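You operate a simulated robot arm through the tools that you are given. There is no shell and no other tool. Be economical: measure what you need, move in short steps, check, and stop when the job is done.

Carry out the task below with a simulated robot arm. There is one attempt and no reset: what you move stays moved.

TASK
Soften the pink wax block at its printed heat, turn the bath off and raise the basket.
Fine: basket down and lid on till READY; lid back on the grey mat on the riser.

It is judged by the outcome, as a careful person would: the job done as asked, and still so three seconds after it is handed in. It fails if anything else is knocked over, pushed out of place, dropped, spilled or broken.

THE ROBOT
A 7-joint arm with a two-finger parallel gripper, fixed in place. Base frame: the origin is at the foot of the arm, x ahead of it, y to its left, z up. Lengths are in m, angles in rad, forces in N, time in s.
With the tool pointing down near the work surface it reaches from about 0.28 to 0.68 m from the base axis. Its first joint turns from -1.152 to 1.152 rad. Payload 1.57 kg.
Tool frame: the origin (TCP) lies between the finger pads and is the grasp point; the fingertips stand 0.03 m ahead of it; z points along the fingers, y is the line along which they close. The gripper opens to 0.11 m. The fingers are 0.024 m wide and 0.012 m thick; the gripper's body (0.048 by 0.112 m) begins 0.078 m behind the TCP.
Orientation is told as [roll, pitch, yaw] about the base's x, y, z axes, in that order, counted from this pose: with the fingers straight down and closing along the base's y, the tool's x points along the base's -x, its y along +y and its z along -z.

THE INTERFACE
- The arm moves only by the tool apply_moves. Its argument "plan" is a list of rows, each a list of 6 numbers: the shift along the tool's x, y, z in units of 250 mm (1.0 is 250 mm), then the turn, a rotation vector about the tool's x, y, z in units of 120 degrees (1.0 is 120 degrees). In form: [[dx, dy, dz, rx, ry, rz], ...]. A call has 1 to 12 rows; each row is the pose to reach, as a shift and turn from the pose commanded when the call began, along the tool's axes at that moment. "grip" is the closure in counts, from 0 (fully open) to 255 (shut), set as the call begins (left out, the last holds). A call with a number of a shift or a turn outside -1 to 1 is refused whole. A row lasts 0.2 s, in which the tool goes at most 0.05 m and 0.15 rad; a call with a longer step from one row to the next is refused whole, and so is a gripper value outside its range. A pose out of reach is approached as far as the arm can. The call stops where the force on the tool passes 40 N (or 10 N more than at its start, if that is more) or the arm is blocked; 0.2 s more then pass. The fingers move at their own pace (about 0.108 m/s each) and stop on an object; they squeeze with about 43 N. The grip force told is the motor's: it shows also when the fingers shut on nothing. Time passes only in rows, and 0.2 s behind the last, so rows that repeat a pose let the fingers close. It gives the time, the measured TCP pose, the force on the tool (base axes), the opening and the grip force at its end, in the units of the frame above (readings bear some noise).
- Cameras (640 x 400 px; columns grow to the right, rows downward): "scene" is fixed at [0.1768, -0.4006, 1.416]; the picture's right is [0.67, -0.74, 0.00], its down [-0.34, -0.30, -0.89] and it looks along [0.66, 0.59, -0.46] (base axes); focal length 329 px, centre (320, 200). "wrist" rides on the gripper at [-0.036, 0, -0.08] in the tool frame; the picture's right is [0.00, -1.00, 0.00], its down [0.97, 0.00, -0.24] and it looks along [0.24, 0.00, 0.97] (tool axes); focal length 218 px, centre (320, 200).
- camera(camera): a new picture of that camera. No time passes.
- point_at(camera, pixels): there is no depth. For up to 12 entries [column, row, z] of the newest picture of that camera ("zoom" is the newest enlarged one), the place [x, y] in the base frame at which the ray of that pixel passes the height z, good to about 0.002 m. No time passes.
- zoom(camera, box): a new picture of the part [left, top, right, bottom] of that camera's present view, enlarged. No time passes.
- close_job(): hands the job in; it is judged then, once.

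Work in short steps. Measure before you move; look again where a grasp or a placing could have gone wrong, and mend it. You have 80 turns and 54 pictures in all, the two below and enlarged ones among them. Open the gripper and draw the arm clear of the work before you hand the job in, unless the task says otherwise; then end with one line.

The tools are called as a command line: name --pt "numbers of a row" for each row, then --argument value for the rest, lists and objects as JSON in quotes. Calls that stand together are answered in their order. apply_moves: Moves the arm, as the interface text tells. Its arguments: {"type":"object","properties":{"plan":{"type":"array"},"grip":{"type":"number"}},"required":["plan"]} The other tools are called the same way: camera (camera) takes a picture; point_at (camera, pixels) gives the place at which the rays of pixels pass given heights; zoom (camera, box) takes an enlarged picture of a part of a camera's view; close_job () hands the job in.

At the start:

```text
time: 0.0
eef_pos: [0.3902, -0.1731, 1.2415]
orientation: [-0.001, 0.0, 0.0]
contact_force: [-0.8, 0.9, -0.2]
opening: 0.1098
grip_force: 0.0
```

scene: 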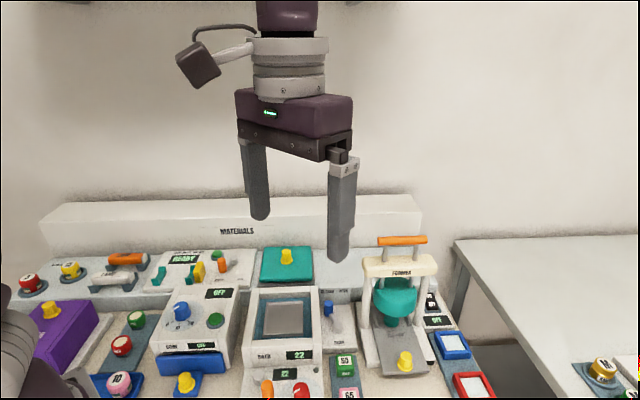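
wrist: 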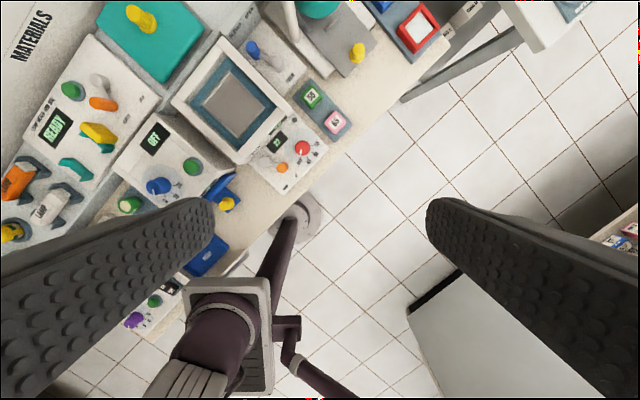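

I look closer at the bench before anything moves.

zoom --camera "scene" --box '[0, 230, 240, 400]'

zoom --camera "scene" --box '[220, 230, 500, 400]'

zoom --camera "wrist" --box '[0, 0, 360, 225]'

```text
2.35 times, centred on (120, 315) of scene
```

zoom: 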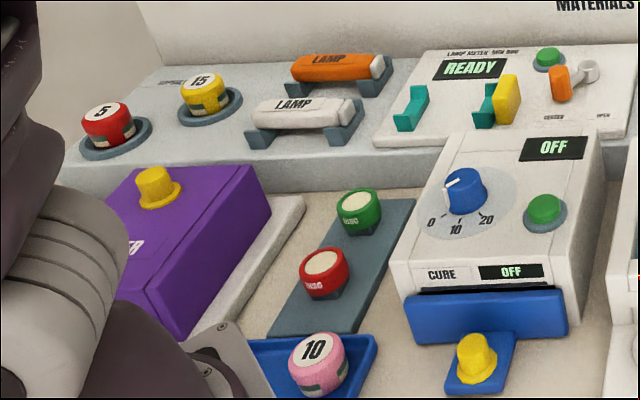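

```text
2.29 times, centred on (360, 315) of scene
```

zoom: 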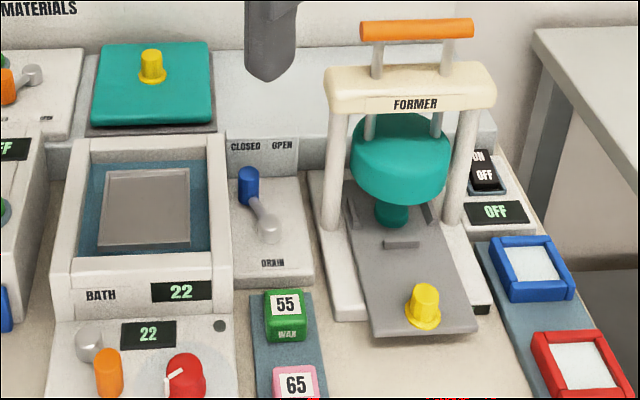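

```text
1.78 times, centred on (180, 112) of wrist
```

zoom: 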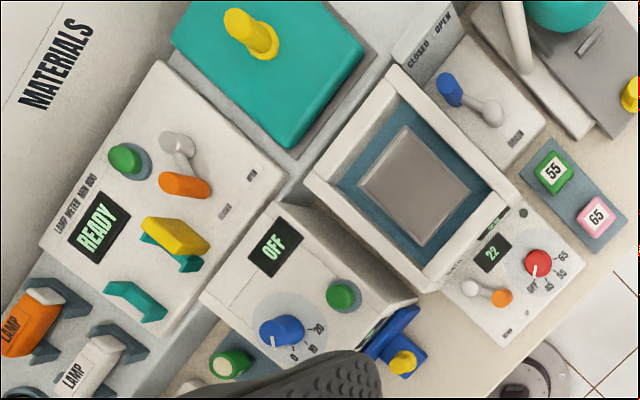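

I measure the main items at guessed heights.

point_at --camera "scene" --pixels '[[285, 318, 0.78], [302, 390, 0.75], [267, 388, 0.75], [346, 362, 0.74], [348, 395, 0.74], [287, 252, 0.85], [328, 308, 0.78], [286, 265, 0.82]]'

point_at --camera "wrist" --pixels '[[233, 104, 0.78], [302, 148, 0.75], [282, 167, 0.75], [312, 95, 0.74], [335, 121, 0.74], [140, 18, 0.85], [253, 48, 0.78], [150, 40, 0.82]]'

```text
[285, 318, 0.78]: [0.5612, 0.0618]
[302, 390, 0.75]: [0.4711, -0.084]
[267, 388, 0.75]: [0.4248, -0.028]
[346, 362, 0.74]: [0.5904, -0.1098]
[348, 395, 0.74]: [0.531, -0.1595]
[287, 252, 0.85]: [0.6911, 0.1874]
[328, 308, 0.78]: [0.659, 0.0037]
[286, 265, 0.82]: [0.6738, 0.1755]
```

```text
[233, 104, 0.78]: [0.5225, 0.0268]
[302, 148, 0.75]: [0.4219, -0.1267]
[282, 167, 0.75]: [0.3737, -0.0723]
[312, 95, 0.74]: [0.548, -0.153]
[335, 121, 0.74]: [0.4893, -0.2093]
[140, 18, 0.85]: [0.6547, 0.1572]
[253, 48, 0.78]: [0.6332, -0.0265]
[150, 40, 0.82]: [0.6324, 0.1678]
```

The two cameras disagree at my guessed heights, so the tops are nearer z≈0.86. I move over the bath for a closer look.

apply_moves --pt "-0.05 0.1 0.11 0 0 0" --pt "-0.1 0.2 0.22 0 0 0" --pt "-0.15 0.3 0.33 0 0 0" --pt "-0.2 0.4 0.44 0 0 0" --pt "-0.24 0.48 0.56 0 0 0"

camera --camera "wrist"

camera --camera "scene"

```text
time: 1.2
eef_pos: [0.4503, -0.053, 1.1004]
orientation: [0.0, 0.001, -0.001]
contact_force: [0.6, 0.5, 0.5]
opening: 0.11
grip_force: 0.2
```

```text
48 pictures are left
```

wrist: 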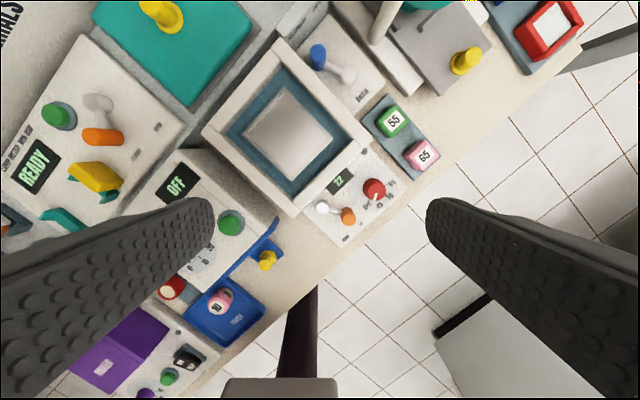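

```text
47 pictures are left
```

scene: 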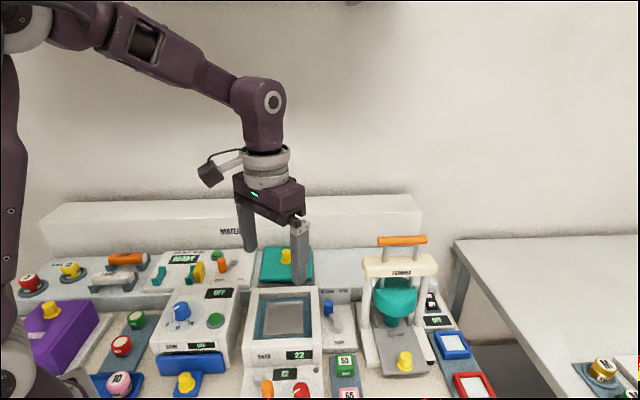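

I triangulate the same points from both views.

point_at --camera "scene" --pixels '[[302, 389, 0.7], [302, 389, 0.8], [267, 388, 0.7], [267, 388, 0.8], [345, 361, 0.7], [345, 361, 0.8], [349, 394, 0.7], [349, 394, 0.8], [287, 251, 0.7], [287, 251, 0.8], [328, 304, 0.7], [328, 304, 0.8]]'

point_at --camera "wrist" --pixels '[[374, 187, 0.7], [374, 187, 0.8], [348, 216, 0.7], [348, 216, 0.8], [394, 119, 0.7], [394, 119, 0.8], [424, 154, 0.7], [424, 154, 0.8], [156, 9, 0.7], [156, 9, 0.8], [318, 49, 0.7], [318, 49, 0.8]]'

```text
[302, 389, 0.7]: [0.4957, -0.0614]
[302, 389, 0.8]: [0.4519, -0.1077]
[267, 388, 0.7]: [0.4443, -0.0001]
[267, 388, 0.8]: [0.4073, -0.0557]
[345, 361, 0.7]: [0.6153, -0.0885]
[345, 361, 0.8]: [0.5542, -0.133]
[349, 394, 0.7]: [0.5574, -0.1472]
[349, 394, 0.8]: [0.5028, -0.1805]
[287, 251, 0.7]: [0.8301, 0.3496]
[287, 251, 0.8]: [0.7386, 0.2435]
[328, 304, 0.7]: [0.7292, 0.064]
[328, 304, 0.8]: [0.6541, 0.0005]
```

```text
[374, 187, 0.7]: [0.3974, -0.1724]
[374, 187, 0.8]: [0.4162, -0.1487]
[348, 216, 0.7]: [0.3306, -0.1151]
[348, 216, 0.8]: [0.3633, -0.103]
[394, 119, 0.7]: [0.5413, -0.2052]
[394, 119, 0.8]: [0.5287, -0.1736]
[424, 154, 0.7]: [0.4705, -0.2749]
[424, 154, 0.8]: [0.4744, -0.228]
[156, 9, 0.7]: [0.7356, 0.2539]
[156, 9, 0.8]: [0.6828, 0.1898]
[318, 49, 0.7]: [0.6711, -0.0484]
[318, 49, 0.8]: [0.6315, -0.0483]
```

Things triangulate well: dial (0.427,-0.134,0.857), pink block (0.477,-0.203,0.849), lid knob (0.607,0.094,0.944), bench turned about 45°. I zoom in to read the panel.

zoom --camera "wrist" --box '[290, 80, 450, 260]'

zoom --camera "wrist" --box '[200, 0, 400, 130]'

```text
2.22 times, centred on (370, 170) of wrist
```

zoom: 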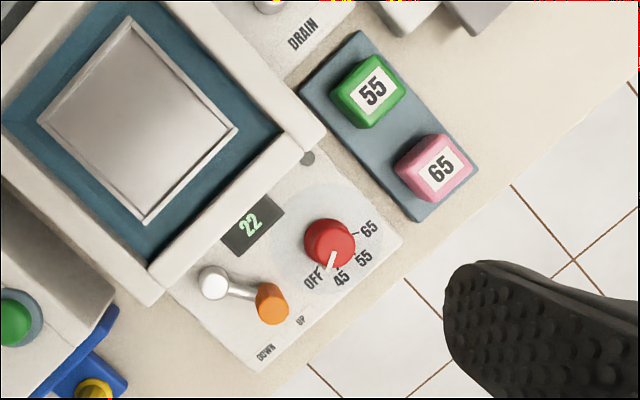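

```text
3.08 times, centred on (300, 65) of wrist
```

zoom: 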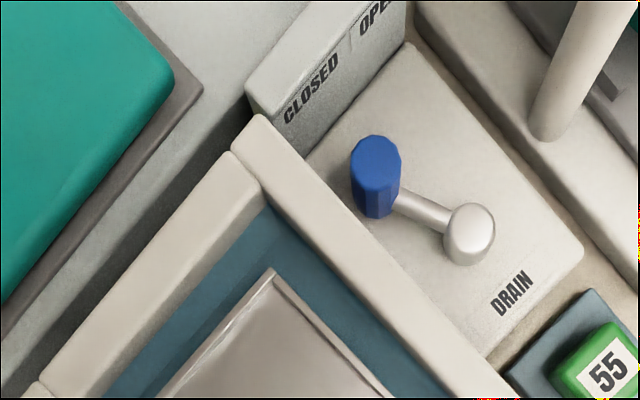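

Lever stands at UP, dial at OFF, drain at CLOSED. I measure the bench's angle from the bath rim, the basket corners and the block tray.

point_at --camera "wrist" --pixels '[[203, 133, 0.87], [279, 38, 0.87], [369, 148, 0.87], [292, 216, 0.87], [245, 128, 0.86], [286, 88, 0.86], [333, 138, 0.86], [293, 178, 0.86], [399, 178, 0.83], [362, 120, 0.83], [385, 93, 0.83], [440, 158, 0.83]]'

```text
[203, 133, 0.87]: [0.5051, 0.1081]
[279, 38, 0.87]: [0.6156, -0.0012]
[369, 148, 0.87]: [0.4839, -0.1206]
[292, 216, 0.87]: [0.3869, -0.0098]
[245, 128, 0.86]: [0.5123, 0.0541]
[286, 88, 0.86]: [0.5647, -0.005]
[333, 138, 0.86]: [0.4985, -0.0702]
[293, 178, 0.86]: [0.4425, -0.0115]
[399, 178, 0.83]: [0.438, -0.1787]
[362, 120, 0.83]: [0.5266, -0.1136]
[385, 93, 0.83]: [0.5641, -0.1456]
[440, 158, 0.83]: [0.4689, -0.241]
```

The bench's back direction is about 43.5°. I turn the tool to yaw +43.5° and hover over the pink block with the fingers partly closed.

apply_moves --pt "-0.018 -0.1 0.067 0 0 -0.0604" --pt "-0.036 -0.2 0.134 0 0 -0.1208" --pt "-0.053 -0.3 0.2 0 0 -0.1812" --pt "-0.071 -0.4 0.267 0 0 -0.2416" --pt "-0.089 -0.5 0.333 0 0 -0.302" --pt "-0.107 -0.6 0.4 0 0 -0.3625" --pt "-0.107 -0.6 0.4 0 0 -0.3625" --grip 100

camera --camera "wrist"

```text
time: 2.8
eef_pos: [0.479, -0.2024, 0.9998]
orientation: [0.003, -0.002, 0.761]
contact_force: [-0.6, 0.2, 0.1]
opening: 0.0667
grip_force: 0.0
```

```text
44 pictures are left
```

wrist: 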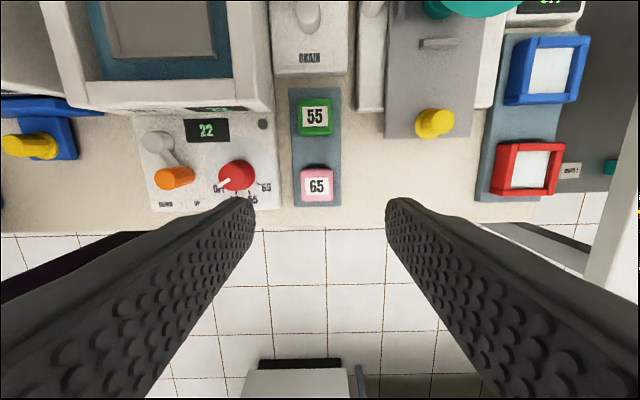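

The view is now square to the bench; the 65 block's top is at (317,186). I measure it and others.

point_at --camera "wrist" --pixels '[[317, 185, 0.85], [301, 170, 0.85], [334, 201, 0.85], [290, 206, 0.83], [340, 206, 0.83], [289, 89, 0.83], [236, 172, 0.857], [315, 115, 0.853]]'

zoom --camera "wrist" --box '[140, 90, 360, 220]'

```text
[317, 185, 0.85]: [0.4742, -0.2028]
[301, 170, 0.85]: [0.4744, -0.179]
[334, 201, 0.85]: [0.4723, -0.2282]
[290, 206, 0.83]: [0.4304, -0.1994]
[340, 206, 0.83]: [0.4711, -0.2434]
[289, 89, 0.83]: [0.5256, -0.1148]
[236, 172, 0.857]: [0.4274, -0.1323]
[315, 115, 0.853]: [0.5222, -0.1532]
```

```text
2.91 times, centred on (250, 155) of wrist
```

zoom: 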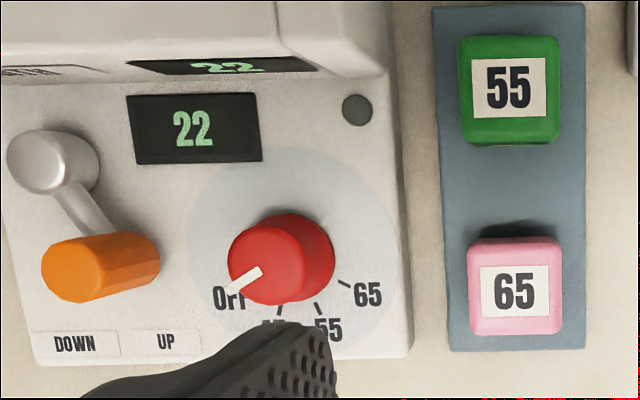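

Block centre about (0.4745,-0.203). I lower onto it, fingertips to about z=0.823.

apply_moves --pt "0.008 0.008 0.15 0 0 0" --pt "0.008 0.008 0.3 0 0 0" --pt "0.008 0.008 0.42 0 0 0" --pt "0.008 0.008 0.5 0 0 0" --pt "0.008 0.008 0.56 0 0 0" --pt "0.008 0.008 0.588 0 0 0"

camera --camera "wrist"

zoom --camera "scene" --box '[220, 230, 500, 400]'

```text
time: 4.0
eef_pos: [0.4749, -0.2045, 0.8708]
orientation: [-0.006, 0.002, 0.759]
contact_force: [-3.8, 1.8, 17.0]
opening: 0.0697
grip_force: 1.3
stopped in row 5: the force on the tool passed its limit (the readings are from after the stop); the commanded pose is now the measured one
```

```text
42 pictures are left
```

wrist: 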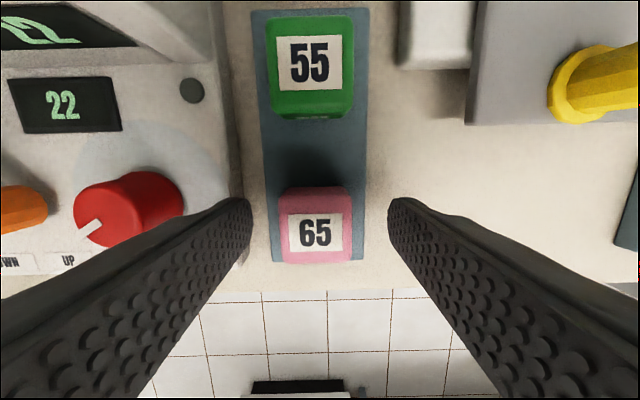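

```text
2.29 times, centred on (360, 315) of scene
```

zoom: 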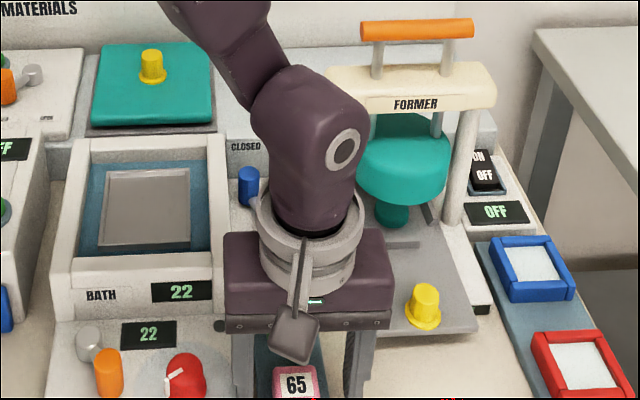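

The force stopped me at tip height 0.841; the left fingertip (250,215) looks to be on the bath panel's edge. I rise 1 cm, narrow the opening and go down again.

apply_moves --pt "0 0.004 -0.04 0 0 0" --pt "0 0.004 -0.04 0 0 0" --pt "0 0.004 -0.04 0 0 0" --pt "0 0.004 0.0 0 0 0" --pt "0 0.004 0.03 0 0 0" --pt "0 0.004 0.06 0 0 0" --grip 140

camera --camera "wrist"

```text
time: 5.3
eef_pos: [0.4755, -0.2049, 0.862]
orientation: [-0.011, -0.001, 0.76]
contact_force: [-3.6, 1.0, 10.8]
opening: 0.0531
grip_force: 2.3
stopped in row 6: the force on the tool passed its limit (the readings are from after the stop); the commanded pose is now the measured one
```

```text
40 pictures are left
```

wrist: 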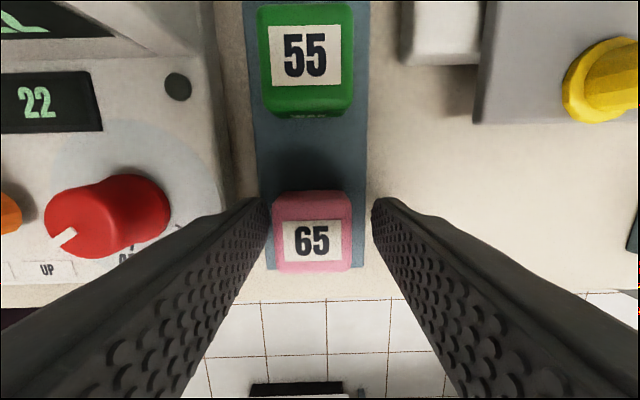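

The tips are at about z=0.832, probably on the tray, one on each side of the block. I lift 2 mm and close.

apply_moves --pt "0 0.01 -0.008 0 0 0" --pt "0 0.01 -0.008 0 0 0" --pt "0 0.01 -0.008 0 0 0" --pt "0 0.01 -0.008 0 0 0" --grip 255

apply_moves --pt "0 0 -0.1 0 0 0" --pt "0 0 -0.2 0 0 0" --pt "0 0 -0.35 0 0 0" --pt "0 0 -0.52 0 0 0"

camera --camera "wrist"

```text
time: 6.3
eef_pos: [0.4747, -0.2017, 0.8644]
orientation: [-0.011, -0.001, 0.76]
contact_force: [0.3, -0.7, 0.5]
opening: 0.0325
grip_force: 40.7
```

```text
time: 7.3
eef_pos: [0.4741, -0.2017, 0.9946]
orientation: [-0.011, -0.001, 0.76]
contact_force: [0.6, 0.3, -0.7]
opening: 0.0327
grip_force: 40.7
```

```text
39 pictures are left
```

wrist: 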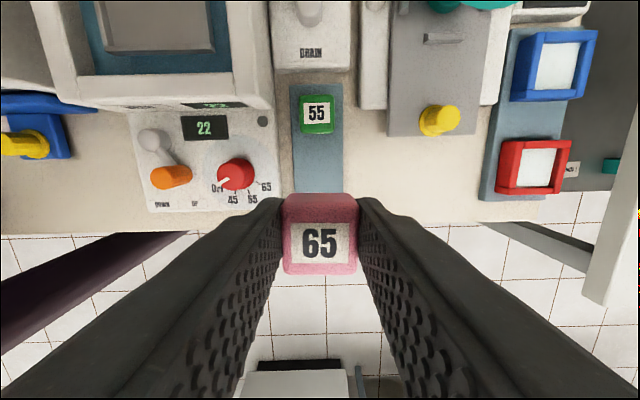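

The pink block is held (opening 0.0327). I carry it over the basket, centre about (0.5035,-0.0105).

apply_moves --pt "-0.12 0.094 -0.04 0 0 0" --pt "-0.24 0.188 -0.08 0 0 0" --pt "-0.36 0.282 -0.1 0 0 0" --pt "-0.48 0.376 -0.1 0 0 0" --pt "-0.612 0.472 -0.1 0 0 0"

camera --camera "wrist"

camera --camera "scene"

```text
time: 8.5
eef_pos: [0.5029, -0.0096, 1.0187]
orientation: [-0.01, -0.002, 0.759]
contact_force: [-0.7, 0.2, 0.6]
opening: 0.0328
grip_force: 41.0
```

```text
38 pictures are left
```

wrist: 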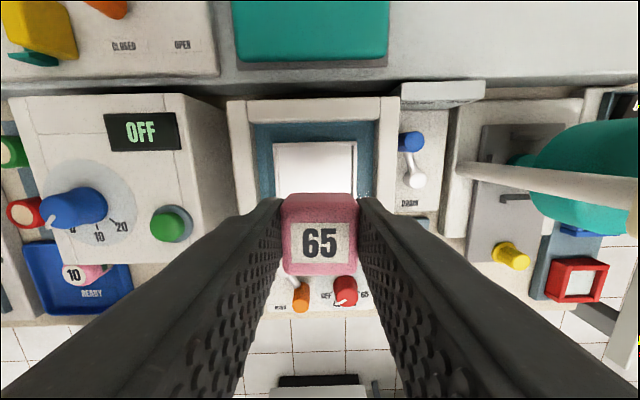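

```text
37 pictures are left
```

scene: 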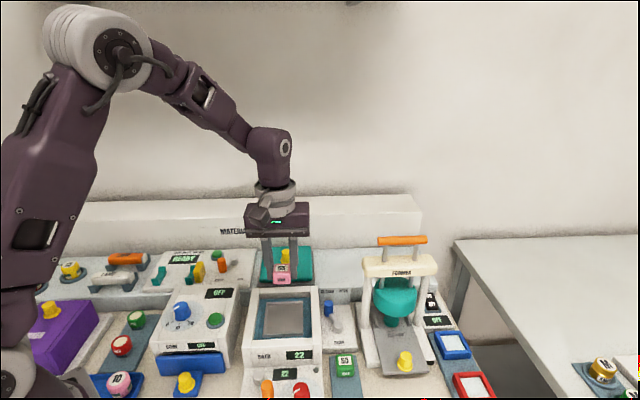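

point_at --camera "wrist" --pixels '[[273, 144, 0.87], [357, 143, 0.87], [250, 123, 0.88], [377, 121, 0.88], [228, 101, 0.89], [399, 97, 0.89], [311, 20, 0.93], [236, 62, 0.92], [388, 60, 0.92]]'

zoom --camera "scene" --box '[230, 230, 350, 400]'

point_at --camera "scene" --pixels '[[266, 303, 0.87], [304, 301, 0.87], [303, 333, 0.87], [262, 335, 0.87], [256, 294, 0.89], [312, 291, 0.89]]'

```text
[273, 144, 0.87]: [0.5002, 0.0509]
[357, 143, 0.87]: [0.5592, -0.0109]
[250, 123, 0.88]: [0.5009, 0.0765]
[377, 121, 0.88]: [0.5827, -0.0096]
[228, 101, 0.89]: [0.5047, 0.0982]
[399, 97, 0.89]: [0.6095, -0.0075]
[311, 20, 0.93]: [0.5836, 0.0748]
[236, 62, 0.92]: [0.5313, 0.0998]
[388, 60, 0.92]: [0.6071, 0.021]
```

```text
2.35 times, centred on (290, 315) of scene
```

zoom: 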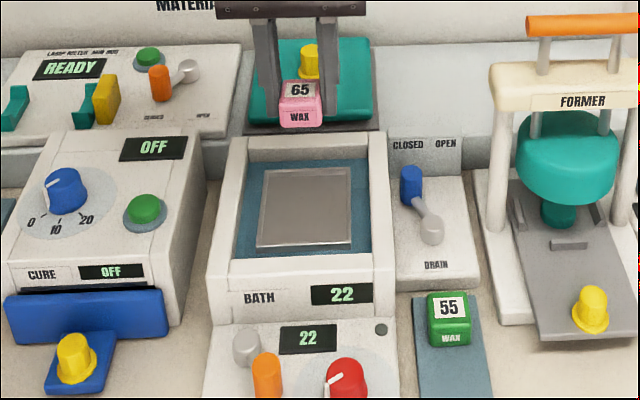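

```text
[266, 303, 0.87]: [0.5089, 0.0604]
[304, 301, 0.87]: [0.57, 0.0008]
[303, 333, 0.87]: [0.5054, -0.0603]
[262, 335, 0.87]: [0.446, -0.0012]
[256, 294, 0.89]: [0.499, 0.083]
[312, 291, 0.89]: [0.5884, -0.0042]
```

Basket centre ≈ (0.499,-0.0105), its floor near z≈0.88 (up position). I lower the block to just above it.

apply_moves --pt "0.014 0.008 0.12 0 0 0" --pt "0.014 0.008 0.24 0 0 0" --pt "0.014 0.008 0.32 0 0 0" --pt "0.014 0.008 0.364 0 0 0"

zoom --camera "scene" --box '[230, 260, 350, 360]'

camera --camera "wrist"

```text
time: 9.5
eef_pos: [0.499, -0.0122, 0.9278]
orientation: [-0.011, -0.001, 0.758]
contact_force: [-0.6, -0.6, -1.9]
opening: 0.0326
grip_force: 40.9
```

```text
4.00 times, centred on (290, 310) of scene
```

zoom: 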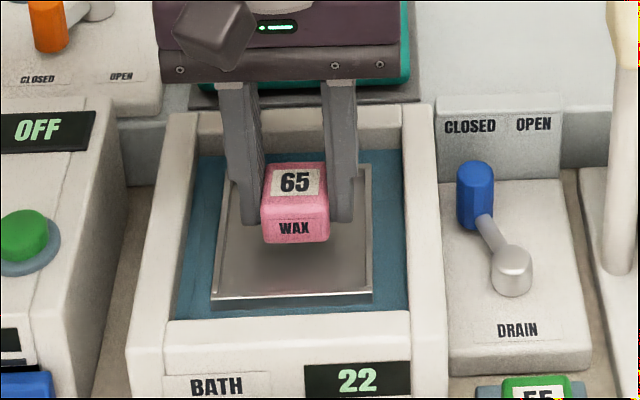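

```text
34 pictures are left
```

wrist: 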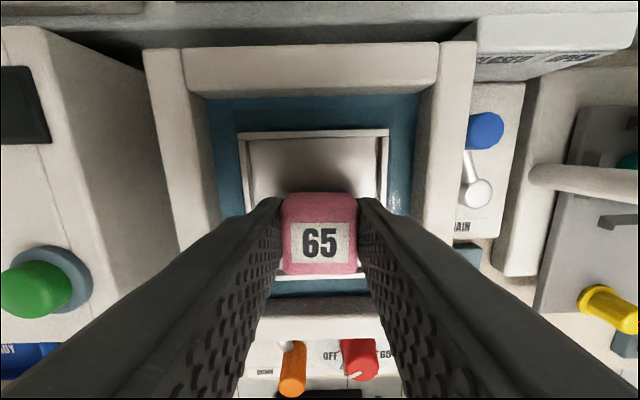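

The block is centred over the basket floor and still a little above it. I go down slowly, watching the force.

apply_moves --pt "0 0 0.01 0 0 0" --pt "0 0 0.02 0 0 0" --pt "0 0 0.03 0 0 0"

zoom --camera "scene" --box '[260, 290, 320, 350]'

```text
time: 10.3
eef_pos: [0.5001, -0.0126, 0.9183]
orientation: [-0.01, 0.0, 0.76]
contact_force: [-0.6, 0.1, -0.2]
opening: 0.0323
grip_force: 41.3
```

```text
6.67 times, centred on (290, 320) of scene
```

zoom: 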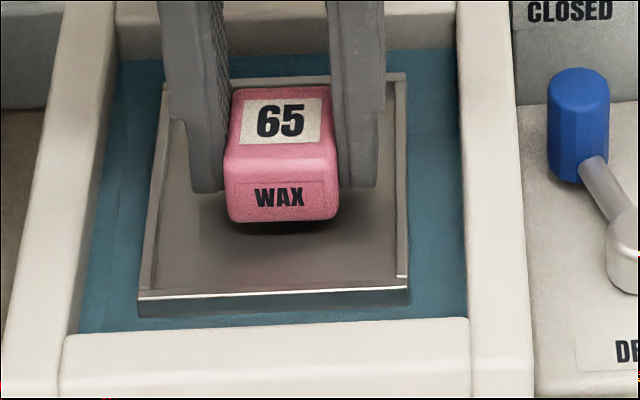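

apply_moves --pt "0 0 0.008 0 0 0" --pt "0 0 0.016 0 0 0" --pt "0 0 0.022 0 0 0"

apply_moves --pt "0 0 0.006 0 0 0" --pt "0 0 0.012 0 0 0" --pt "0 0 0.018 0 0 0"

zoom --camera "scene" --box '[260, 290, 320, 350]'

```text
time: 11.1
eef_pos: [0.4999, -0.0113, 0.9137]
orientation: [-0.01, -0.002, 0.76]
contact_force: [0.9, -0.4, -0.8]
opening: 0.0325
grip_force: 40.7
```

```text
time: 11.9
eef_pos: [0.4996, -0.012, 0.9091]
orientation: [-0.013, -0.001, 0.758]
contact_force: [0.5, 0.5, 3.2]
opening: 0.0325
grip_force: 40.9
```

```text
6.67 times, centred on (290, 320) of scene
```

zoom: 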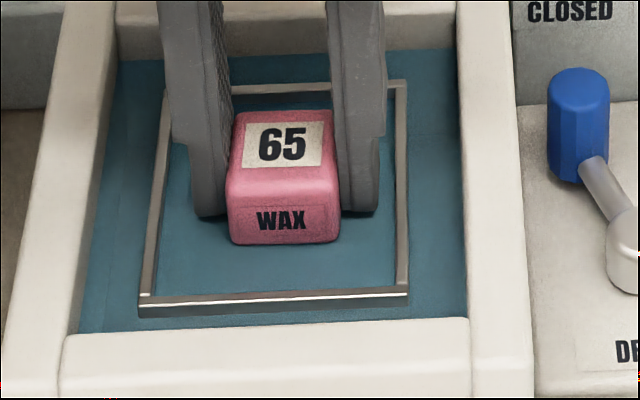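

The block has touched the floor (3 N up) and the basket dipped a hair into the water. I release gently and rise.

apply_moves --pt "0 0 -0.002 0 0 0" --pt "0 0 -0.002 0 0 0" --pt "0 0 -0.002 0 0 0" --grip 150

apply_moves --pt "0 0 -0.08 0 0 0" --pt "0 0 -0.2 0 0 0" --pt "0 0 -0.35 0 0 0" --pt "0 0 -0.5 0 0 0"

zoom --camera "scene" --box '[230, 260, 350, 400]'

```text
time: 12.7
eef_pos: [0.4997, -0.0124, 0.91]
orientation: [-0.012, -0.002, 0.759]
contact_force: [-2.1, 0.2, 0.2]
opening: 0.0436
grip_force: 0.1
```

```text
time: 13.7
eef_pos: [0.4992, -0.011, 1.0348]
orientation: [-0.012, -0.003, 0.758]
contact_force: [-0.5, 0.7, -0.7]
opening: 0.0452
grip_force: 0.0
```

```text
2.86 times, centred on (290, 330) of scene
```

zoom: 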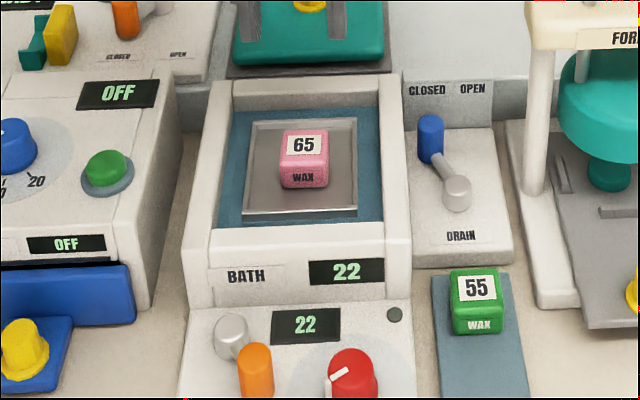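

Block sits in the basket. Now I move over the control panel for a close look at lever and dial.

apply_moves --pt "0.15 0.004 0.03 0 0 0" --pt "0.3 0.008 0.06 0 0 0" --pt "0.45 0.012 0.09 0 0 0" --pt "0.56 0.014 0.12 0 0 0"

camera --camera "wrist"

zoom --camera "wrist" --box '[220, 100, 420, 240]'

```text
time: 14.7
eef_pos: [0.3954, -0.1043, 1.0048]
orientation: [-0.01, -0.002, 0.76]
contact_force: [1.0, -0.7, 0.5]
opening: 0.0453
grip_force: 0.1
```

```text
30 pictures are left
```

wrist: 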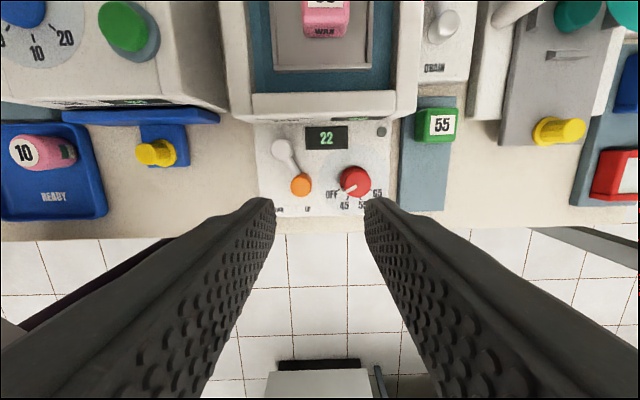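

```text
2.86 times, centred on (320, 170) of wrist
```

zoom: 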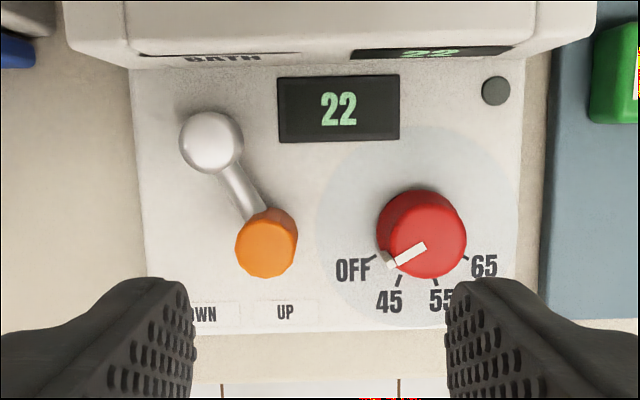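

point_at --camera "zoom" --pixels '[[267, 246, 0.863], [212, 142, 0.863], [218, 150, 0.84], [205, 314, 0.83], [285, 312, 0.83], [422, 234, 0.857], [390, 262, 0.857], [350, 270, 0.83], [389, 302, 0.83], [441, 300, 0.83], [484, 265, 0.83]]'

```text
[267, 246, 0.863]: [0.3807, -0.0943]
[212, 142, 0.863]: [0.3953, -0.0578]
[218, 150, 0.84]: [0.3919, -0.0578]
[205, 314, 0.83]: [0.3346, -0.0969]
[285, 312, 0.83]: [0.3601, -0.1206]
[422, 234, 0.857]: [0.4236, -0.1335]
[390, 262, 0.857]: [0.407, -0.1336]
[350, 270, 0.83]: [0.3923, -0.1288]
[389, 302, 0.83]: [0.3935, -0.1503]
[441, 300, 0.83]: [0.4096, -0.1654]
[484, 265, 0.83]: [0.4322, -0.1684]
```

The knob is at (0.382,-0.094), hub at (0.3935,-0.0575), swing radius about 0.038. I lower the fingers astride the orange knob.

apply_moves --pt "0.01 0.067 0.1 0 0 0" --pt "0.01 0.067 0.25 0 0 0" --pt "0.01 0.067 0.36 0 0 0" --pt "0.01 0.067 0.44 0 0 0" --pt "0.01 0.067 0.508 0 0 0" --grip 168

camera --camera "wrist"

```text
time: 15.9
eef_pos: [0.3836, -0.0952, 0.8771]
orientation: [-0.011, -0.001, 0.757]
contact_force: [-0.1, 0.4, -0.7]
opening: 0.0375
grip_force: 0.0
```

```text
28 pictures are left
```

wrist: 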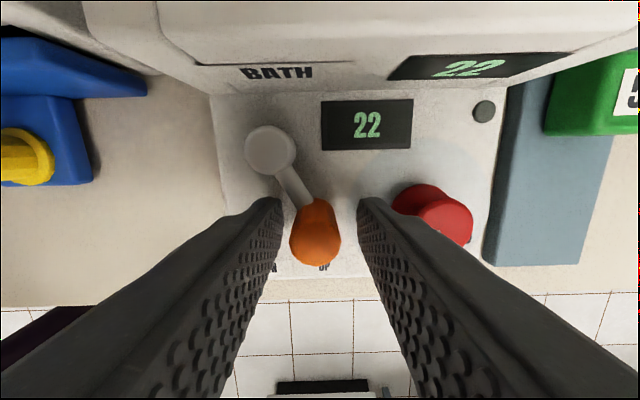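

The knob is between the fingers. I narrow them and swing it left along the arc towards DOWN.

apply_moves --pt "0 0 0 0 0 0" --pt "0.014 0.034 0 0 0 0" --pt "0.019 0.074 0 0 0 0" --pt "0.014 0.113 0 0 0 0" --pt "0.0 0.15 0 0 0 0" --pt "-0.003 0.16 0 0 0 0" --grip 195

camera --camera "wrist"

zoom --camera "scene" --box '[230, 260, 350, 400]'

```text
time: 17.3
eef_pos: [0.3562, -0.0659, 0.8758]
orientation: [-0.011, -0.003, 0.759]
contact_force: [0.1, -0.8, 0.4]
opening: 0.0265
grip_force: 0.5
```

```text
27 pictures are left
```

wrist: 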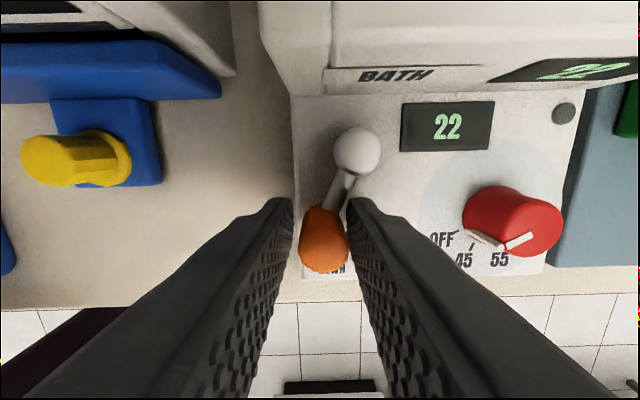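

```text
2.86 times, centred on (290, 330) of scene
```

zoom: 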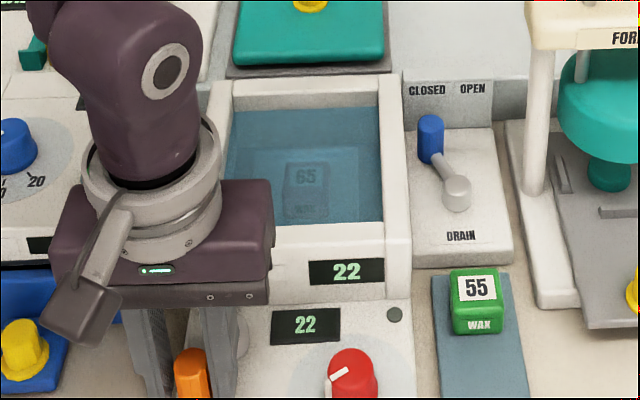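

The basket is down, block under water. I withdraw upward and go towards the lid.

apply_moves --pt "0 -0.004 -0.1 0 0 0" --pt "0 -0.004 -0.25 0 0 0" --pt "0 -0.004 -0.42 0 0 0" --pt "0 -0.01 -0.6 0 0 0" --pt "0 -0.02 -0.76 0 0 0" --pt "-0.15 -0.04 -0.8 0 0 0" --pt "-0.33 -0.08 -0.8 0 0 0" --pt "-0.5 -0.12 -0.8 0 0 0" --pt "-0.68 -0.17 -0.8 0 0 0" --pt "-0.85 -0.22 -0.8 0 0 0" --pt "-1.0 -0.22 -0.8 0 0 0" --grip 100

camera --camera "wrist"

zoom --camera "scene" --box '[230, 220, 350, 400]'

```text
time: 19.7
eef_pos: [0.5739, 0.068, 1.0775]
orientation: [-0.01, -0.002, 0.76]
contact_force: [-0.1, 0.0, -0.3]
opening: 0.0667
grip_force: 0.0
```

```text
25 pictures are left
```

wrist: 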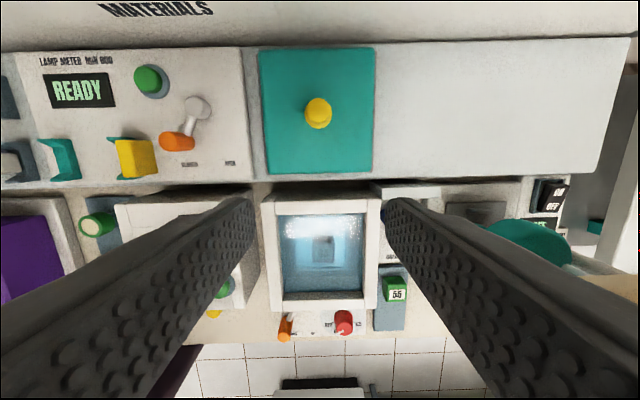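

```text
2.22 times, centred on (290, 310) of scene
```

zoom: 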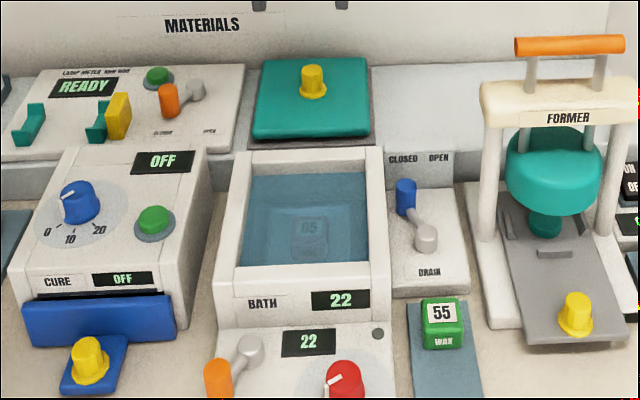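

point_at --camera "wrist" --pixels '[[319, 108, 0.944], [318, 122, 0.92], [258, 52, 0.915], [375, 48, 0.915], [373, 172, 0.915], [266, 174, 0.915], [262, 197, 0.89], [380, 198, 0.89], [272, 314, 0.89], [378, 308, 0.89]]'

point_at --camera "scene" --pixels '[[287, 250, 0.944], [287, 263, 0.915], [263, 256, 0.915], [311, 256, 0.915], [313, 283, 0.915], [259, 284, 0.915]]'

```text
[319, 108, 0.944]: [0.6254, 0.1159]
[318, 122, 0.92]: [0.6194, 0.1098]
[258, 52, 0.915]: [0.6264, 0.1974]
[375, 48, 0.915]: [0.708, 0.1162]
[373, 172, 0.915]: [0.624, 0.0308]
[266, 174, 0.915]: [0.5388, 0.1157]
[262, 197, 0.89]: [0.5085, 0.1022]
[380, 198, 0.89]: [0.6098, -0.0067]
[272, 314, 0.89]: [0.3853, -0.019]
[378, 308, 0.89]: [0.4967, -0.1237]
```

```text
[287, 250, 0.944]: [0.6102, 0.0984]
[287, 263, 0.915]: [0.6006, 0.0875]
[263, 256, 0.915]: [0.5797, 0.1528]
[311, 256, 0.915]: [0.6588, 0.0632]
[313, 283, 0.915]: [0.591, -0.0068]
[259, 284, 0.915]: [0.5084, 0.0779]
```

The knob triangulates to about (0.626,0.117), top z≈0.925. I check how near the backboard is and the bath opening.

point_at --camera "wrist" --pixels '[[318, 46, 0.87], [500, 42, 0.87], [318, 5, 0.98], [278, 214, 0.89], [366, 213, 0.89], [365, 292, 0.89], [283, 299, 0.89], [319, 110, 0.925], [258, 52, 0.898], [375, 48, 0.898], [373, 172, 0.898], [266, 174, 0.898]]'

point_at --camera "scene" --pixels '[[263.9, 247.8, 0.898], [310.3, 245.6, 0.898], [312, 278.5, 0.898], [260.7, 280.7, 0.898], [264, 300, 0.89], [310, 296, 0.89], [317, 340, 0.89], [256, 342, 0.89]]'

```text
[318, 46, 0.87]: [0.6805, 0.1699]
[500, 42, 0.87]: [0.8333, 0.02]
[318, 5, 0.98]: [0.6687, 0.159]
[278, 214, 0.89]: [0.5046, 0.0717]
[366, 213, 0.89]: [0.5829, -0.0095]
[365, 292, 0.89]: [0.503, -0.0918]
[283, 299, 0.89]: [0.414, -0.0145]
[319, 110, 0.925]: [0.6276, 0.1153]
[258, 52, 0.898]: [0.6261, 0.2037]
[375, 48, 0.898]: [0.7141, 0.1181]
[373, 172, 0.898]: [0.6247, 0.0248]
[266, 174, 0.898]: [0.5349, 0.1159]
```

```text
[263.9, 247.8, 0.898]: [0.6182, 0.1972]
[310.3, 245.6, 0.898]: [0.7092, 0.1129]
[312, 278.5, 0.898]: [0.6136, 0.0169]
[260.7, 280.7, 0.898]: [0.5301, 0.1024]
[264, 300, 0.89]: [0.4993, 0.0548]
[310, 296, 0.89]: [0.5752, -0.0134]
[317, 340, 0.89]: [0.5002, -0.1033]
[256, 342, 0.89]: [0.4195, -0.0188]
```

Lid centre ≈ (0.6255,0.116), top ≈0.888; backboard 7.6 cm behind the knob, enough room. Bath opening centre ≈ (0.500,-0.012). I descend on the lid knob.

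apply_moves --pt "-0.1 -0.002 0.05 0 0 0" --pt "-0.2 -0.003 0.12 0 0 0" --pt "-0.286 -0.004 0.22 0 0 0" --pt "-0.286 -0.004 0.34 0 0 0" --pt "-0.286 -0.004 0.46 0 0 0" --pt "-0.286 -0.004 0.54 0 0 0" --pt "-0.286 -0.004 0.6 0 0 0" --grip 110

camera --camera "wrist"

```text
time: 21.3
eef_pos: [0.6273, 0.1147, 0.9271]
orientation: [-0.012, -0.002, 0.759]
contact_force: [0.1, 0.6, -0.3]
opening: 0.0627
grip_force: 0.1
```

```text
23 pictures are left
```

wrist: 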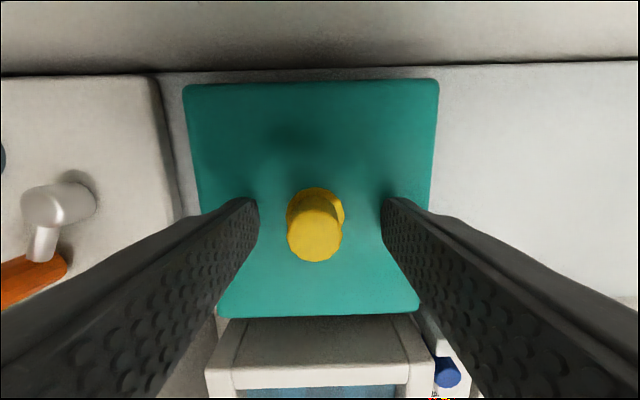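

The knob (315,240) is centred. I close and lift 7 cm.

apply_moves --pt "0 0 0 0 0 0" --pt "0 0 0 0 0 0" --pt "0 0 0 0 0 0" --pt "0 0 -0.06 0 0 0" --pt "0 0 -0.16 0 0 0" --pt "0 0 -0.28 0 0 0" --grip 255

camera --camera "wrist"

```text
time: 22.7
eef_pos: [0.6276, 0.1145, 0.9999]
orientation: [-0.01, -0.003, 0.759]
contact_force: [0.3, 0.0, 0.0]
opening: 0.0223
grip_force: 34.7
```

```text
22 pictures are left
```

wrist: 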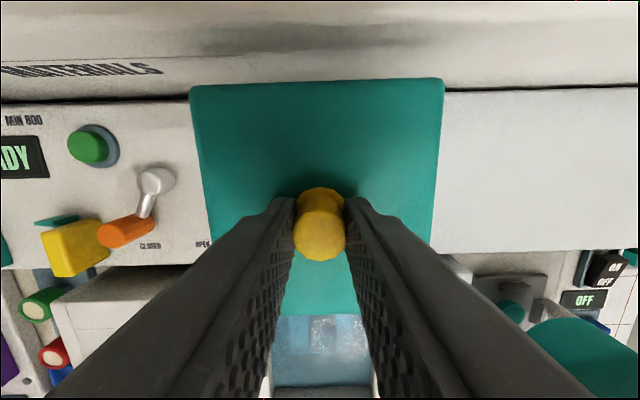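

Lid held level. I carry it forward over the bath and check before lowering.

apply_moves --pt "0.14 -0.003 0 0 0 0" --pt "0.29 -0.006 0 0 0 0" --pt "0.44 -0.009 0 0 0 0" --pt "0.59 -0.012 0 0 0 0" --pt "0.717 -0.014 0.0 0 0 0" --pt "0.717 -0.014 0.1 0 0 0"

camera --camera "wrist"

zoom --camera "scene" --box '[230, 230, 350, 400]'

```text
time: 24.1
eef_pos: [0.4993, -0.0113, 0.9723]
orientation: [-0.009, -0.002, 0.759]
contact_force: [-0.9, 1.1, -0.5]
opening: 0.0226
grip_force: 35.3
```

```text
21 pictures are left
```

wrist: 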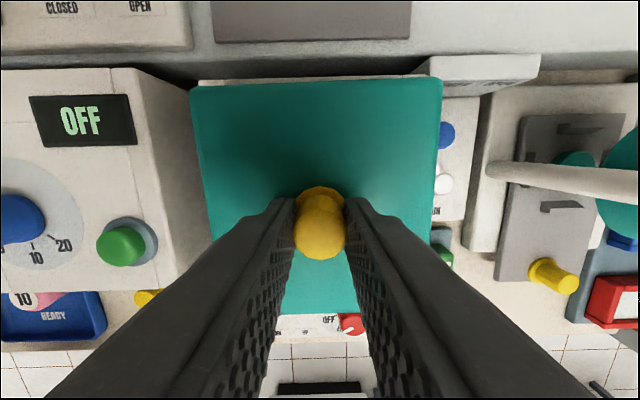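

```text
2.35 times, centred on (290, 315) of scene
```

zoom: 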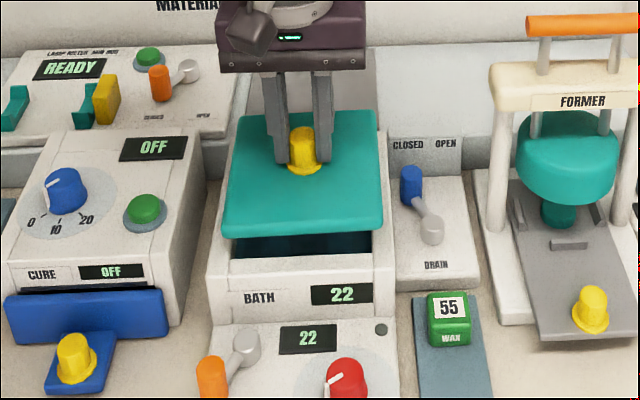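

Aligned over the bath. I lower until it touches.

apply_moves --pt "0 0 0.03 0 0 0" --pt "0 0 0.06 0 0 0" --pt "0 0 0.08 0 0 0" --pt "0 0 0.095 0 0 0"

zoom --camera "scene" --box '[240, 270, 340, 360]'

```text
time: 25.1
eef_pos: [0.5002, -0.0108, 0.9489]
orientation: [-0.01, -0.002, 0.759]
contact_force: [-0.2, 0.0, -0.6]
opening: 0.0224
grip_force: 35.8
```

```text
4.44 times, centred on (290, 315) of scene
```

zoom: 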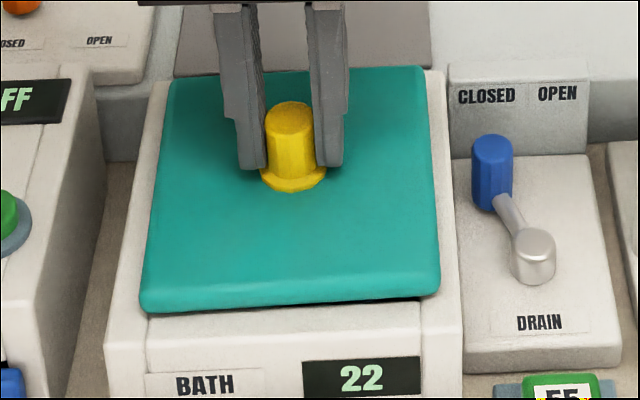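

Nearly on the rim. A few millimetres more.

apply_moves --pt "0 0 0.008 0 0 0" --pt "0 0 0.016 0 0 0" --pt "0 0 0.024 0 0 0" --pt "0 0 0.032 0 0 0"

```text
time: 26.1
eef_pos: [0.4996, -0.0111, 0.9423]
orientation: [-0.015, -0.003, 0.759]
contact_force: [-1.6, -2.1, 38.6]
opening: 0.0229
grip_force: 35.1
```

Contact on the rim (38 N). I ease up 1.5 mm and release.

apply_moves --pt "0 0 -0.006 0 0 0" --pt "0 0 -0.006 0 0 0"

apply_moves --pt "0 0 0 0 0 0" --pt "0 0 0 0 0 0" --pt "0 0 -0.1 0 0 0" --pt "0 0 -0.22 0 0 0" --pt "0 0 -0.36 0 0 0" --pt "0.18 -0.03 -0.36 0 0 0" --pt "0.36 -0.08 -0.36 0 0 0" --pt "0.5 -0.12 -0.36 0 0 0" --grip 120

camera --camera "wrist"

zoom --camera "scene" --box '[230, 230, 350, 400]'

```text
time: 26.7
eef_pos: [0.4993, -0.0107, 0.9413]
orientation: [-0.011, -0.001, 0.76]
contact_force: [2.8, -0.6, 8.8]
opening: 0.0227
grip_force: 35.3
```

```text
time: 28.5
eef_pos: [0.4284, -0.1171, 1.0328]
orientation: [-0.011, -0.003, 0.759]
contact_force: [0.3, 0.5, -0.3]
opening: 0.0581
grip_force: 0.1
```

```text
18 pictures are left
```

wrist: 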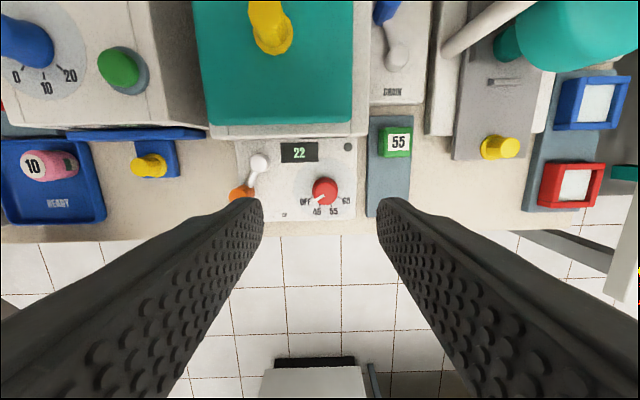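

```text
2.35 times, centred on (290, 315) of scene
```

zoom: 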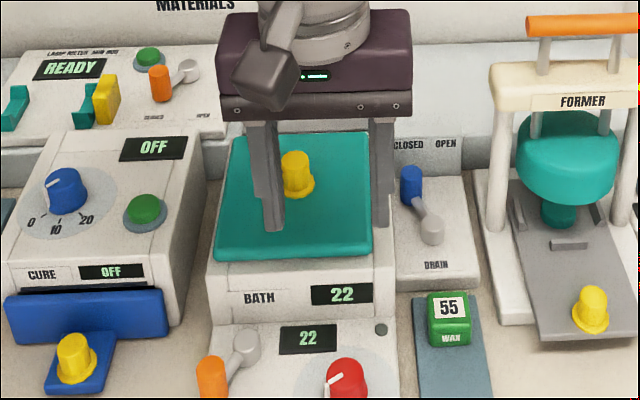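

Lid is seated, lever at DOWN. For the dial, OFF→65 is about 110° counter-clockwise, so I wind the tool to yaw −50° above the dial first.

point_at --camera "wrist" --pixels '[[324, 189, 0.857], [324, 189, 0.85]]'

apply_moves --pt "0.01 -0.01 0.02 0 0 0.068" --pt "0.02 -0.02 0.04 0 0 0.136" --pt "0.03 -0.03 0.06 0 0 0.204" --pt "0.04 -0.04 0.08 0 0 0.272" --pt "0.05 -0.042 0.1 0 0 0.34" --pt "0.051 -0.042 0.12 0 0 0.408" --pt "0.051 -0.042 0.15 0 0 0.476" --pt "0.051 -0.042 0.18 0 0 0.544" --pt "0.051 -0.042 0.21 0 0 0.612" --pt "0.051 -0.042 0.24 0 0 0.68" --pt "0.051 -0.042 0.27 0 0 0.748" --pt "0.051 -0.042 0.27 0 0 0.779" --grip 125

camera --camera "wrist"

```text
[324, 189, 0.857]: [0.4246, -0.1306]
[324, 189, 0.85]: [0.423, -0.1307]
```

```text
time: 31.1
eef_pos: [0.4281, -0.1363, 0.9649]
orientation: [0.003, -0.01, -0.876]
contact_force: [0.7, -0.3, -0.8]
opening: 0.0562
grip_force: 0.1
```

```text
16 pictures are left
```

wrist: 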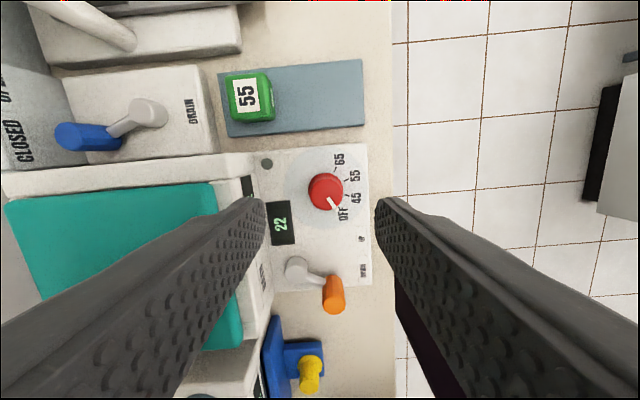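

point_at --camera "wrist" --pixels '[[326, 190, 0.857], [326, 190, 0.85], [343, 214, 0.84], [356, 198, 0.84], [355, 176, 0.84], [339, 158, 0.84]]'

zoom --camera "wrist" --box '[260, 140, 380, 240]'

```text
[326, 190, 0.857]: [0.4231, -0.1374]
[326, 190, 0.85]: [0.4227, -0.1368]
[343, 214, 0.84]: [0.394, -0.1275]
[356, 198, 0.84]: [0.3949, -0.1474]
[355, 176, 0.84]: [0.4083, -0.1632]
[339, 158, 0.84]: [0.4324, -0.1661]
```

```text
4.00 times, centred on (320, 190) of wrist
```

zoom: 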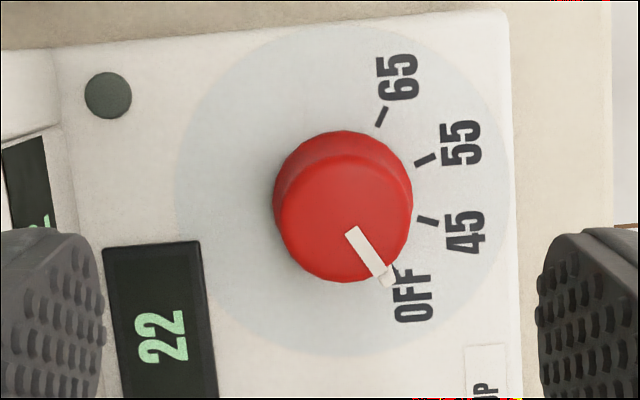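

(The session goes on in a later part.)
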